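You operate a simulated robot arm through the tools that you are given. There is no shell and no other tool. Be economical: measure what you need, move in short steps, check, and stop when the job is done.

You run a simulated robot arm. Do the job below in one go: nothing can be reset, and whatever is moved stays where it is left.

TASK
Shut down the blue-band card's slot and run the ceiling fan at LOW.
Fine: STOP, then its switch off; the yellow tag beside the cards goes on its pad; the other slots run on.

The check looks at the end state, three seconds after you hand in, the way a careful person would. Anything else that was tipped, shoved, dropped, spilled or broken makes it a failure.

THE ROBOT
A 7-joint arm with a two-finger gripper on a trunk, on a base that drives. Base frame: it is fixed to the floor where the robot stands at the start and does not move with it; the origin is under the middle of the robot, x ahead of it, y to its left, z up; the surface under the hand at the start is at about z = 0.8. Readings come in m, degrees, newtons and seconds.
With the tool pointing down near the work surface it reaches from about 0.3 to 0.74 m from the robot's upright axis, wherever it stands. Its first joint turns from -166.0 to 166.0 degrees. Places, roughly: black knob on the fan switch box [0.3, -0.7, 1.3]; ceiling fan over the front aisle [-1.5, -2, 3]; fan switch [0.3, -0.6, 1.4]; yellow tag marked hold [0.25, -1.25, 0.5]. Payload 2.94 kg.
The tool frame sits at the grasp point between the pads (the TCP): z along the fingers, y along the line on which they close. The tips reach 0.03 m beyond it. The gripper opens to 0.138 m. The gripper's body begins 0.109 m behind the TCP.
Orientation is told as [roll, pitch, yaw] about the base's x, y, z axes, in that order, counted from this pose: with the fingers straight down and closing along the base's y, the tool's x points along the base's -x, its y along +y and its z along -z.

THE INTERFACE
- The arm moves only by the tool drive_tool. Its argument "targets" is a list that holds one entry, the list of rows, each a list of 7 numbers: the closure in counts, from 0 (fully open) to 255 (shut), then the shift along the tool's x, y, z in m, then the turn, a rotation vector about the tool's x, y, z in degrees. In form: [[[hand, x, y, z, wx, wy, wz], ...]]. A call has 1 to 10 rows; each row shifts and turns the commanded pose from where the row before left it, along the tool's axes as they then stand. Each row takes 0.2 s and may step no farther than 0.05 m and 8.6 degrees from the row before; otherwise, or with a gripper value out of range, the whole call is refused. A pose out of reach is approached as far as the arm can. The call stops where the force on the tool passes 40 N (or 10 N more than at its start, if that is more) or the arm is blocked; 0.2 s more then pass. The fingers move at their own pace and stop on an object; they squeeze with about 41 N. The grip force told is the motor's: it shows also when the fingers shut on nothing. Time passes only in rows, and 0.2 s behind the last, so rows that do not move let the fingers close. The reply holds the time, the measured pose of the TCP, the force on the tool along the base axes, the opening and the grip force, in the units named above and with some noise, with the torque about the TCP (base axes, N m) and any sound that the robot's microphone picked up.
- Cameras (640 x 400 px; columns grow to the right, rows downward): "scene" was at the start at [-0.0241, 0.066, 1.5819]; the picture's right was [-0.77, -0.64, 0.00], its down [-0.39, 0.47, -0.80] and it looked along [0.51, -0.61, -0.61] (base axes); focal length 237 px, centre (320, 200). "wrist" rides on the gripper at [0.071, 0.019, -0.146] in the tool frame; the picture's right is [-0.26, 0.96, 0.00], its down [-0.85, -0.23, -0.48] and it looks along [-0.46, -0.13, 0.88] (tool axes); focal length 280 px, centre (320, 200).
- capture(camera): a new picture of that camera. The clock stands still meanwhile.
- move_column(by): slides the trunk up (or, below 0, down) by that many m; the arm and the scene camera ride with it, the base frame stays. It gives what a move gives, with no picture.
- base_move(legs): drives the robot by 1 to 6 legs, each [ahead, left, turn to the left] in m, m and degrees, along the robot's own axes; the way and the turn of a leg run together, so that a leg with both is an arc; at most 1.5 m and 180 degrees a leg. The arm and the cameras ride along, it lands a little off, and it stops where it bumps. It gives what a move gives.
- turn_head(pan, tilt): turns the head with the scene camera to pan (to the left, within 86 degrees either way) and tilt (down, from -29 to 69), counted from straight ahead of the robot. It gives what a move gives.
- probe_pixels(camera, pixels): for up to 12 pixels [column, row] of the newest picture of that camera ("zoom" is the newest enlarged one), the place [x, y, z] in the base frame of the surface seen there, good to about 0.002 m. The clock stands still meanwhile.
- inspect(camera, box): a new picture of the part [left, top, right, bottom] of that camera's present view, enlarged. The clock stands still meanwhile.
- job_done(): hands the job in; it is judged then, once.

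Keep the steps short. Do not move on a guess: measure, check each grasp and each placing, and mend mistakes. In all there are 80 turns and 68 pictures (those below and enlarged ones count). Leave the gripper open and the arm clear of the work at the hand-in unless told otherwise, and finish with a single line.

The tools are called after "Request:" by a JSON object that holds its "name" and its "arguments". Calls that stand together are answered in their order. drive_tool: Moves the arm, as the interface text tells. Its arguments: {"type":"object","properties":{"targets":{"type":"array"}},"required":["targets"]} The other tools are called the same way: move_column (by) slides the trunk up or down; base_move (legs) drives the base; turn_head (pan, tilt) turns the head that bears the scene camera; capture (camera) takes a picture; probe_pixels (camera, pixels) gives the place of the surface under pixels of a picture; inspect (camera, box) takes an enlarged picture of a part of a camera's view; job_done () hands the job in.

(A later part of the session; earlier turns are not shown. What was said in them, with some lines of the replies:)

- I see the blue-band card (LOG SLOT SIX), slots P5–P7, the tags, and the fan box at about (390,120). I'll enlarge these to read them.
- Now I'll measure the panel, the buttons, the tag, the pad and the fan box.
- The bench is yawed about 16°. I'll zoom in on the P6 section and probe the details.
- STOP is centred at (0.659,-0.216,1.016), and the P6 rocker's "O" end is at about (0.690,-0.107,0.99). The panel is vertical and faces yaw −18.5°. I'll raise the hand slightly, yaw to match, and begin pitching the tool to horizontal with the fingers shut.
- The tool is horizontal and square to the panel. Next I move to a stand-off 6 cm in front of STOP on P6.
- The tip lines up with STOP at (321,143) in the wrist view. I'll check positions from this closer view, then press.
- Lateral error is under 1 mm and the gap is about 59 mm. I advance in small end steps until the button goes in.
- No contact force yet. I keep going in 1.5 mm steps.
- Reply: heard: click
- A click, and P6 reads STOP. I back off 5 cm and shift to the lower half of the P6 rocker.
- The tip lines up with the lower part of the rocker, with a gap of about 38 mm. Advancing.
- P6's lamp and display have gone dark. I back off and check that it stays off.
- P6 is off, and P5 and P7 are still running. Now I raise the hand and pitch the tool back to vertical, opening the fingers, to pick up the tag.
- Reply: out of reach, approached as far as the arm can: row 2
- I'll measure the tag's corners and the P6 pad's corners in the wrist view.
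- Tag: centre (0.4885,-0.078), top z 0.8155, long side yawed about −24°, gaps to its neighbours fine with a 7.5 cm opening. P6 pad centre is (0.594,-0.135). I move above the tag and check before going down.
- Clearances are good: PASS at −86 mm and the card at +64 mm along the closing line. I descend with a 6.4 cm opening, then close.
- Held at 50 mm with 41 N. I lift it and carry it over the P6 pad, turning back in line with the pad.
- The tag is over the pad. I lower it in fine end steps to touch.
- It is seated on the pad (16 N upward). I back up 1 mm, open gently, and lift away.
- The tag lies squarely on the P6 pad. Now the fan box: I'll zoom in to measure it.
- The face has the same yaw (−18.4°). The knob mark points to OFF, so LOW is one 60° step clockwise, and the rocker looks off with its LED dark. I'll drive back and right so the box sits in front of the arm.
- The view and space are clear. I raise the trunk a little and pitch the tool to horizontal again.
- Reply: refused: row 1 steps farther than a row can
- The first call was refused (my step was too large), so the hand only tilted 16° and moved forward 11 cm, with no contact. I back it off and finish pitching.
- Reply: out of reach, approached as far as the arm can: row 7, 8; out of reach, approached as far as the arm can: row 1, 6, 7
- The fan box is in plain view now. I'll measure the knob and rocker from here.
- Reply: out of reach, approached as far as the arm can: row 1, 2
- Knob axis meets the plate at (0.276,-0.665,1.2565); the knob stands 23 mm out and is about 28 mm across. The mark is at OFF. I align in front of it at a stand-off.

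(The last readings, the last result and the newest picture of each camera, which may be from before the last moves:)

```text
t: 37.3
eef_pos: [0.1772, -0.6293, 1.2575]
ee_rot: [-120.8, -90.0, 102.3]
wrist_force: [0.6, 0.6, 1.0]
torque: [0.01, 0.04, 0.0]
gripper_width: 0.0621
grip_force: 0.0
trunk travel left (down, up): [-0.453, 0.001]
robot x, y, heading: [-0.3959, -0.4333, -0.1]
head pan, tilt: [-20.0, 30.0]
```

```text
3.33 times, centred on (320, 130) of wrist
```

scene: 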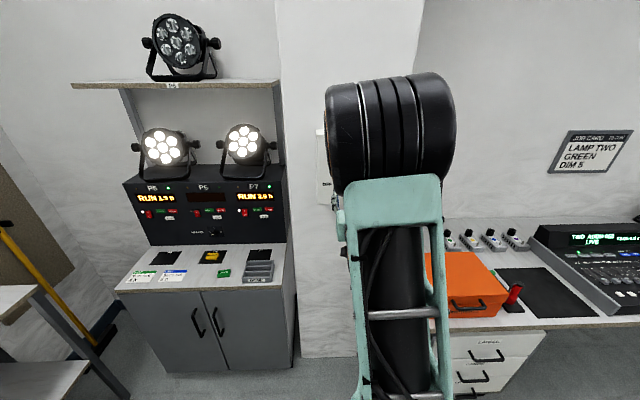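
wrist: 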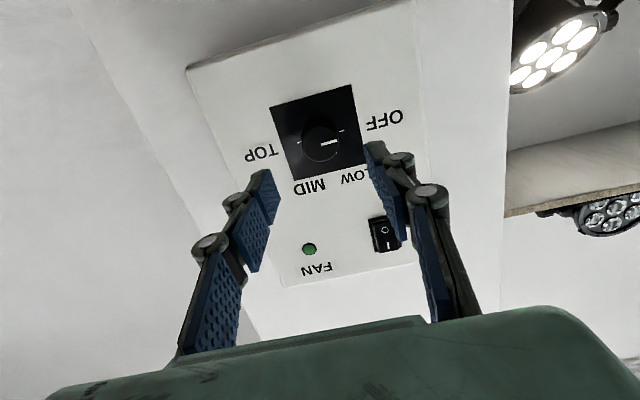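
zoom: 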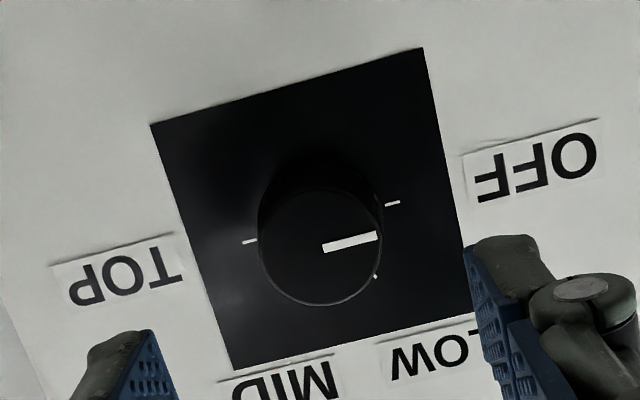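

The axis is within 1–3 mm of the tool line. I advance 66 mm so the pads straddle the knob, then close.

Request:
{"name": "drive_tool", "arguments": {"targets": [[[140, 0.002, -0.001, 0.03, 0, 0, 0], [140, 0, 0, 0.025, 0, 0, 0], [140, 0, 0, 0.011, 0, 0, 0], [140, 0, 0, 0, 0, 0, 0]]]}}

Request:
{"name": "drive_tool", "arguments": {"targets": [[[200, 0, 0, 0, 0, 0, 0], [255, 0, 0, 0, 0, 0, 0], [255, 0, 0, 0, 0, 0, 0], [255, 0, 0, 0, 0, 0, 0]]]}}

Request:
{"name": "capture", "arguments": {"camera": "wrist"}}

```text
t: 38.3
eef_pos: [0.2404, -0.6536, 1.2571]
ee_rot: [-120.0, -90.1, 101.5]
wrist_force: [0.2, 0.0, 0.6]
torque: [0.03, 0.0, 0.01]
gripper_width: 0.0621
grip_force: 0.1
trunk travel left (down, up): [-0.453, 0.001]
robot x, y, heading: [-0.3969, -0.4347, 0.0]
head pan, tilt: [-20.0, 30.0]
```

```text
t: 39.3
eef_pos: [0.2398, -0.6499, 1.2563]
ee_rot: [-105.3, -89.8, 87.0]
wrist_force: [3.5, 6.7, 0.1]
torque: [0.04, -0.02, 0.36]
gripper_width: 0.0321
grip_force: 44.5
trunk travel left (down, up): [-0.453, 0.001]
robot x, y, heading: [-0.3979, -0.4331, 0.1]
head pan, tilt: [-20.0, 30.0]
```

```text
27 pictures are left
```

wrist: 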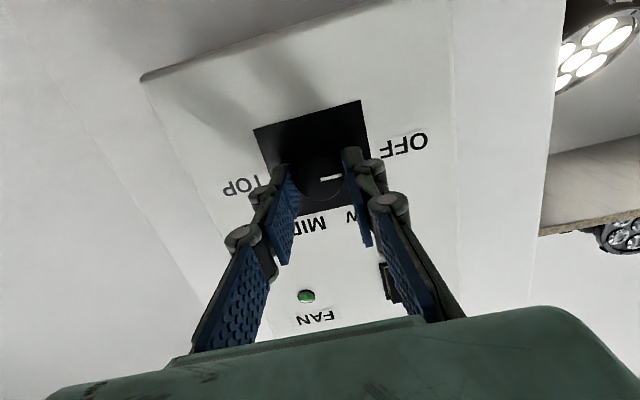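

The knob is gripped at 32 mm. I centre by 2 mm to relieve the side load and start turning clockwise (+ about the tool's z), in stages.

Request:
{"name": "drive_tool", "arguments": {"targets": [[[255, 0, 0.002, 0, 0, 0, 0], [255, 0, 0, 0, 0, 0, 7.5], [255, 0, 0, 0, 0, 0, 7.5], [255, 0, 0, 0, 0, 0, 7.5], [255, 0, 0, 0, 0, 0, 7.5], [255, 0, 0, 0, 0, 0, 0]]]}}

Request:
{"name": "capture", "arguments": {"camera": "wrist"}}

```text
t: 40.7
eef_pos: [0.2396, -0.6499, 1.2552]
ee_rot: [90.1, -59.9, -108.6]
wrist_force: [0.3, 2.0, 0.5]
torque: [0.01, 0.03, 0.09]
gripper_width: 0.0322
grip_force: 44.8
trunk travel left (down, up): [-0.453, 0.001]
robot x, y, heading: [-0.3988, -0.4366, -0.0]
head pan, tilt: [-20.0, 30.0]
```

```text
26 pictures are left
```

wrist: 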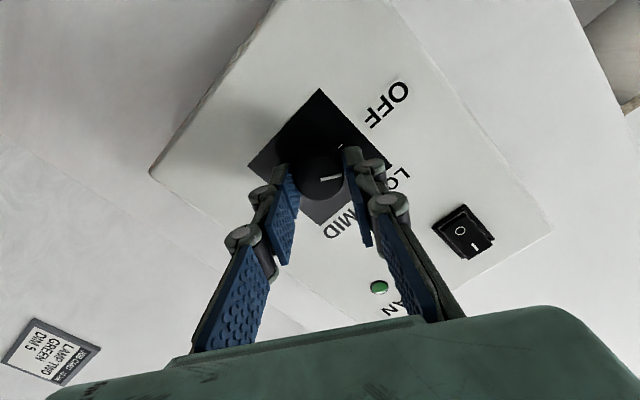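

The knob follows the hand and the mark has moved from OFF toward LOW. Another 30°.

Request:
{"name": "drive_tool", "arguments": {"targets": [[[255, 0, 0, 0, 0, 0, 7.5], [255, 0, 0, 0, 0, 0, 7.5], [255, 0, 0, 0, 0, 0, 7.5], [255, 0, 0, 0, 0, 0, 7.5], [255, 0, 0, 0, 0, 0, 0]]]}}

Request:
{"name": "inspect", "arguments": {"camera": "wrist", "box": [220, 80, 480, 300]}}

```text
t: 41.9
eef_pos: [0.24, -0.6522, 1.2565]
ee_rot: [90.1, -29.8, -108.7]
wrist_force: [-0.1, 1.2, -2.0]
torque: [0.03, 0.06, 0.12]
gripper_width: 0.0323
grip_force: 45.0
trunk travel left (down, up): [-0.453, 0.001]
robot x, y, heading: [-0.3951, -0.4377, 0.0]
head pan, tilt: [-20.0, 30.0]
```

```text
1.82 times, centred on (350, 190) of wrist
```

zoom: 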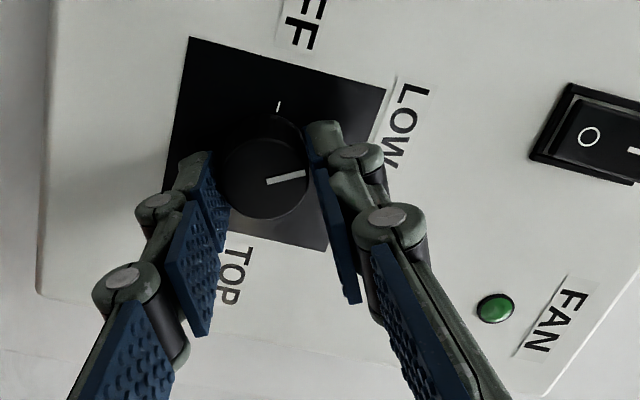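

It has turned about 60°. I release, back off, and look at the mark.

Request:
{"name": "drive_tool", "arguments": {"targets": [[[140, 0, 0, 0, 0, 0, 0], [140, 0, 0, 0, 0, 0, 0], [140, 0, 0, 0, 0, 0, 0], [140, 0, 0, -0.03, 0, 0, 0], [140, 0, 0, -0.04, 0, 0, 0], [140, 0, 0, 0, 0, 0, 0]]]}}

Request:
{"name": "inspect", "arguments": {"camera": "wrist", "box": [220, 40, 480, 260]}}

```text
t: 43.3
eef_pos: [0.1727, -0.6305, 1.2563]
ee_rot: [90.0, -30.1, -108.5]
wrist_force: [0.0, 1.0, 0.6]
torque: [0.01, 0.03, 0.01]
gripper_width: 0.062
grip_force: 0.0
trunk travel left (down, up): [-0.453, 0.001]
robot x, y, heading: [-0.395, -0.4352, 0.1]
head pan, tilt: [-20.0, 30.0]
```

```text
1.82 times, centred on (350, 150) of wrist
```

zoom: 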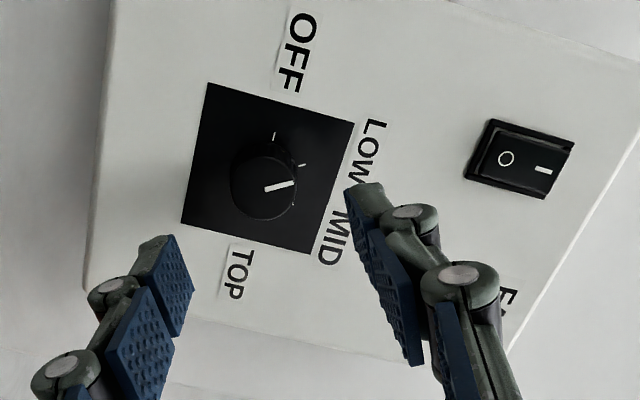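

The mark points at the LOW tick. Now I turn the hand back upright, shut the fingers, and rise to the fan rocker's "I" end.

Request:
{"name": "drive_tool", "arguments": {"targets": [[[255, 0, 0, 0, 0, 0, -7.5], [255, 0, 0, 0, 0, 0, -7.5], [255, 0, 0, 0, 0, 0, -7.5], [255, 0, 0, 0, 0, 0, -7.5], [255, 0, 0, 0, 0, 0, -7.5], [255, 0, 0, 0, 0, 0, -7.5], [255, 0, 0, 0, 0, 0, -7.5], [255, 0, 0, 0, 0, 0, -7.5]]]}}

Request:
{"name": "drive_tool", "arguments": {"targets": [[[255, -0.035, 0.01, 0, 0, 0, 0], [255, -0.035, 0.01, 0, 0, 0, 0], [255, -0.035, 0.01, 0, 0, 0, 0], [255, -0.0297, 0.0109, 0, 0, 0, 0], [255, 0, 0, 0, 0, 0, 0]]]}}

Request:
{"name": "capture", "arguments": {"camera": "wrist"}}

```text
t: 45.1
eef_pos: [0.1742, -0.629, 1.2558]
ee_rot: [-101.1, -89.9, 82.8]
wrist_force: [-0.3, 0.3, 0.2]
torque: [0.02, -0.01, -0.04]
gripper_width: 0.0
grip_force: 27.9
trunk travel left (down, up): [-0.453, 0.001]
robot x, y, heading: [-0.397, -0.4359, -0.1]
head pan, tilt: [-20.0, 30.0]
```

```text
t: 46.3
eef_pos: [0.1865, -0.5918, 1.3911]
ee_rot: [-136.8, -90.0, 118.2]
wrist_force: [0.4, 0.4, 0.4]
torque: [0.05, 0.03, 0.02]
gripper_width: 0.0
grip_force: 28.3
trunk travel left (down, up): [-0.453, 0.001]
robot x, y, heading: [-0.3949, -0.4344, 0.1]
head pan, tilt: [-20.0, 30.0]
```

```text
23 pictures are left
```

wrist: 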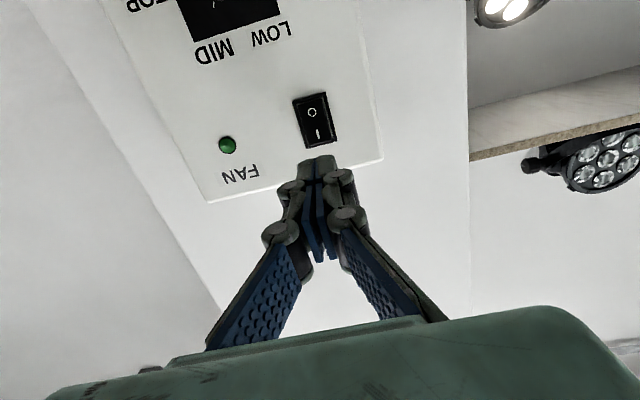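

Request:
{"name": "probe_pixels", "arguments": {"camera": "wrist", "pixels": [[318, 133], [312, 113], [320, 143], [315, 123], [345, 140]]}}

```text
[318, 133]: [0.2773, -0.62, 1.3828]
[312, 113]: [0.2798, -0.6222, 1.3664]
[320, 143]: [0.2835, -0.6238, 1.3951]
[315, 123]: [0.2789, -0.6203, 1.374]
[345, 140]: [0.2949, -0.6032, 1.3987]
```

Aligned with the "I" end, gap about 65 mm. Advancing with fine final steps.

Request:
{"name": "drive_tool", "arguments": {"targets": [[[255, 0.0015, 0.001, 0.03, 0, 0, 0], [255, 0, 0, 0.03, 0, 0, 0], [255, 0, 0, 0.002, 0, 0, 0], [255, 0, 0, 0.002, 0, 0, 0], [255, 0, 0, 0.0015, 0, 0, 0], [255, 0, 0, 0.0015, 0, 0, 0]]]}}

Request:
{"name": "capture", "arguments": {"camera": "wrist"}}

```text
t: 47.7
eef_pos: [0.2505, -0.61, 1.3899]
ee_rot: [-103.7, -90.0, 85.1]
wrist_force: [0.1, -0.8, -0.6]
torque: [0.02, -0.02, -0.02]
gripper_width: 0.0
grip_force: 28.4
trunk travel left (down, up): [-0.453, 0.001]
robot x, y, heading: [-0.3983, -0.4356, -0.1]
head pan, tilt: [-20.0, 30.0]
```

```text
22 pictures are left
```

wrist: 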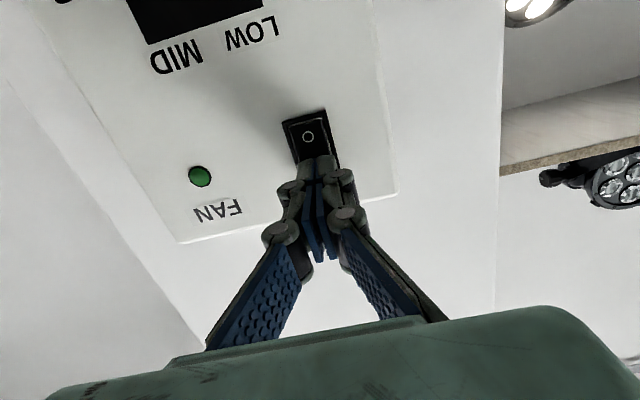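

Request:
{"name": "drive_tool", "arguments": {"targets": [[[255, 0, 0, 0.0015, 0, 0, 0], [255, 0, 0, 0.0015, 0, 0, 0], [255, 0, 0, 0.0015, 0, 0, 0]]]}}

Request:
{"name": "capture", "arguments": {"camera": "wrist"}}

```text
t: 48.5
eef_pos: [0.2543, -0.6115, 1.3902]
ee_rot: [-164.5, -89.9, 146.0]
wrist_force: [-2.3, 0.4, 0.5]
torque: [0.0, 0.0, 0.02]
gripper_width: 0.0002
grip_force: 28.5
trunk travel left (down, up): [-0.453, 0.001]
robot x, y, heading: [-0.4002, -0.4307, -0.0]
head pan, tilt: [-20.0, 30.0]
```

```text
21 pictures are left
```

wrist: 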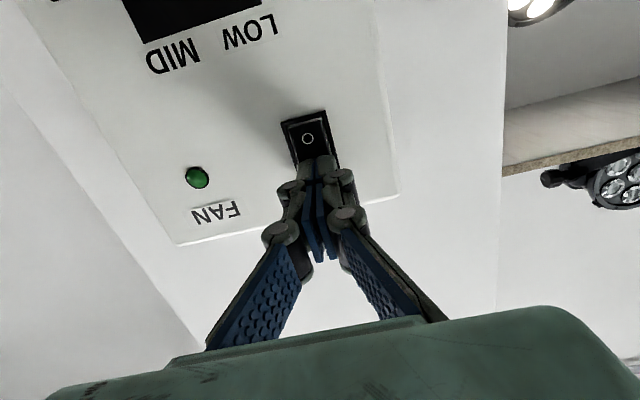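

Contact just starts (2 N). I press a little further.

Request:
{"name": "drive_tool", "arguments": {"targets": [[[255, 0, 0, 0.0015, 0, 0, 0], [255, 0, 0, 0.0015, 0, 0, 0], [255, 0, 0, 0.001, 0, 0, 0]]]}}

Request:
{"name": "capture", "arguments": {"camera": "wrist"}}

```text
t: 49.3
eef_pos: [0.2562, -0.6122, 1.3905]
ee_rot: [-174.2, -90.0, 155.8]
wrist_force: [-13.1, 4.0, 0.4]
torque: [0.06, 0.1, 0.06]
gripper_width: 0.0061
grip_force: 28.3
trunk travel left (down, up): [-0.453, 0.001]
robot x, y, heading: [-0.3957, -0.4338, -0.0]
head pan, tilt: [-20.0, 30.0]
```

```text
20 pictures are left
```

wrist: 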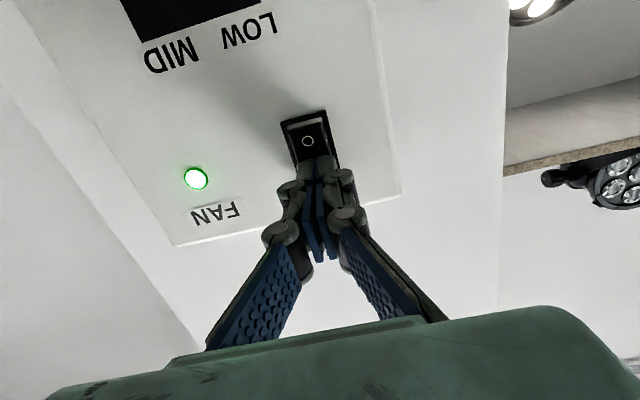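

The fan LED is lit. I back away, lower the hand and open the gripper, then check the box and the fan.

Request:
{"name": "drive_tool", "arguments": {"targets": [[[255, 0, 0, -0.03, 0, 0, 0], [255, 0, 0, -0.04, 0, 0, 0], [255, 0, 0, -0.04, 0, 0, 0], [0, 0.03, 0, -0.02, 0, 0, 0], [0, 0.04, 0, 0, 0, 0, 0], [0, 0.04, 0, 0, 0, 0, 0], [0, 0, 0, 0, 0, 0, 0], [0, 0, 0, 0, 0, 0, 0]]]}}

Request:
{"name": "capture", "arguments": {"camera": "wrist"}}

Request:
{"name": "capture", "arguments": {"camera": "scene"}}

```text
t: 51.1
eef_pos: [0.1501, -0.5736, 1.2832]
ee_rot: [-128.8, -90.0, 110.3]
wrist_force: [0.2, -0.7, -1.2]
torque: [0.01, 0.04, -0.02]
gripper_width: 0.138
grip_force: 0.0
out of reach, approached as far as the arm can: row 5, 6
trunk travel left (down, up): [-0.453, 0.001]
robot x, y, heading: [-0.3949, -0.4381, -0.1]
head pan, tilt: [-20.0, 30.0]
```

```text
19 pictures are left
```

wrist: 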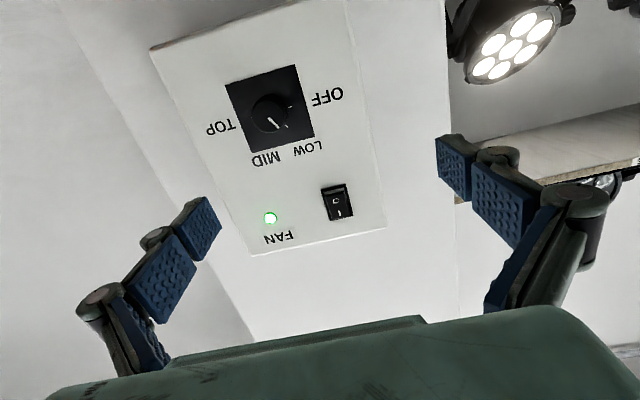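

```text
18 pictures are left
```

scene: 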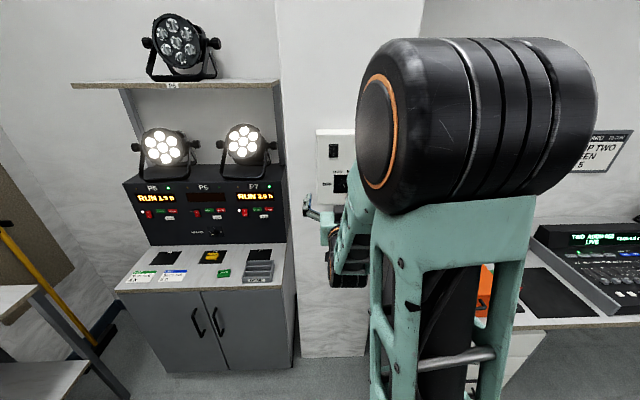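

LED on. I take a close look at the knob mark and the slots.

Request:
{"name": "inspect", "arguments": {"camera": "wrist", "box": [200, 50, 370, 260]}}

Request:
{"name": "inspect", "arguments": {"camera": "scene", "box": [110, 160, 300, 290]}}

```text
1.90 times, centred on (285, 155) of wrist
```

zoom: 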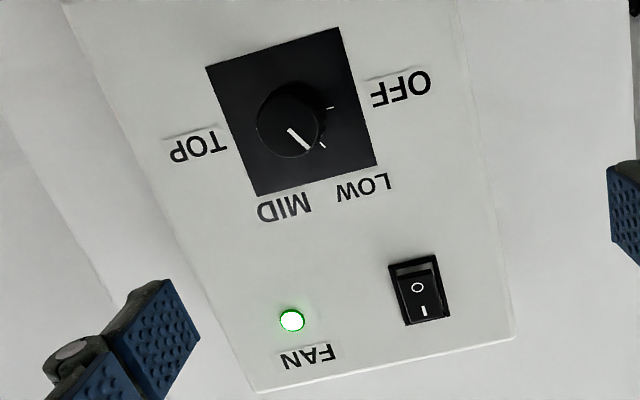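

```text
3.08 times, centred on (205, 225) of scene
```

zoom: 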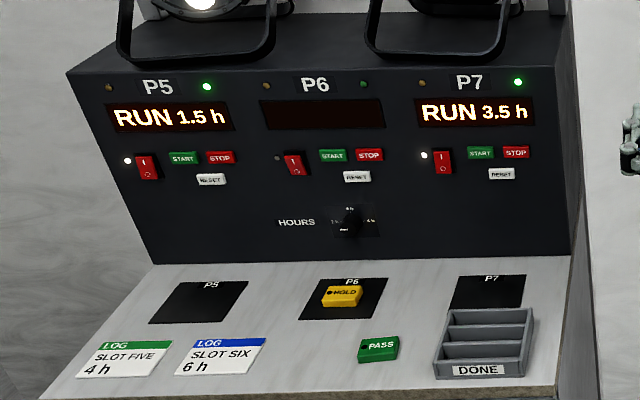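

The mark is in line with the LOW tick and the rocker is on I. P6 is dark, P5 and P7 are still running, and HOLD is on the P6 pad. I'll back the robot 15 cm so the arm is clear, and look once more.

Request:
{"name": "base_move", "arguments": {"legs": [[-0.15, 0, 0]]}}

Request:
{"name": "capture", "arguments": {"camera": "wrist"}}

Request:
{"name": "capture", "arguments": {"camera": "scene"}}

```text
t: 52.5
eef_pos: [-0.002, -0.5755, 1.2838]
ee_rot: [-166.4, -89.9, 147.7]
wrist_force: [0.0, -0.4, -0.2]
torque: [0.01, 0.02, 0.04]
gripper_width: 0.1382
grip_force: 0.1
trunk travel left (down, up): [-0.453, 0.001]
robot x, y, heading: [-0.5477, -0.4392, -0.0]
head pan, tilt: [-20.0, 30.0]
```

```text
15 pictures are left
```

wrist: 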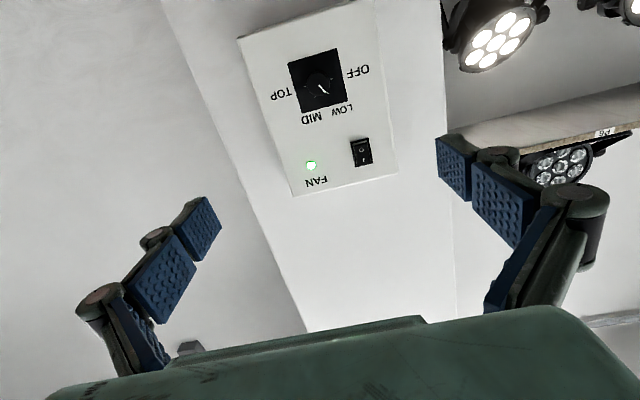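

```text
14 pictures are left
```

scene: 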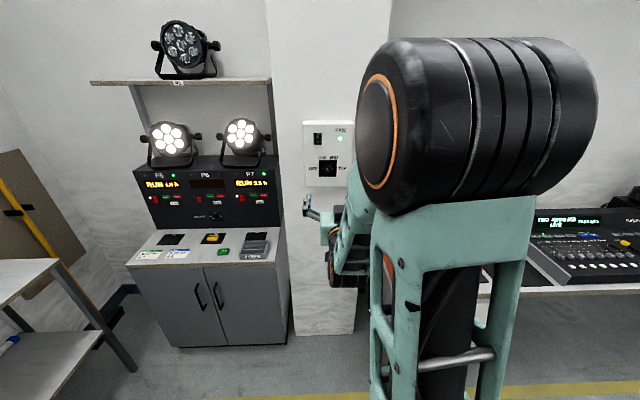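

Everything is in its final state, the gripper is open and the arm is clear, so I hand in.

Request:
{"name": "job_done", "arguments": {}}

```text
The job is handed in.
```

Slot P6 was stopped and switched off with the yellow HOLD tag on its pad, P5 and P7 still run, and the fan is switched on at LOW (indicator lit; I did not view the fan itself).
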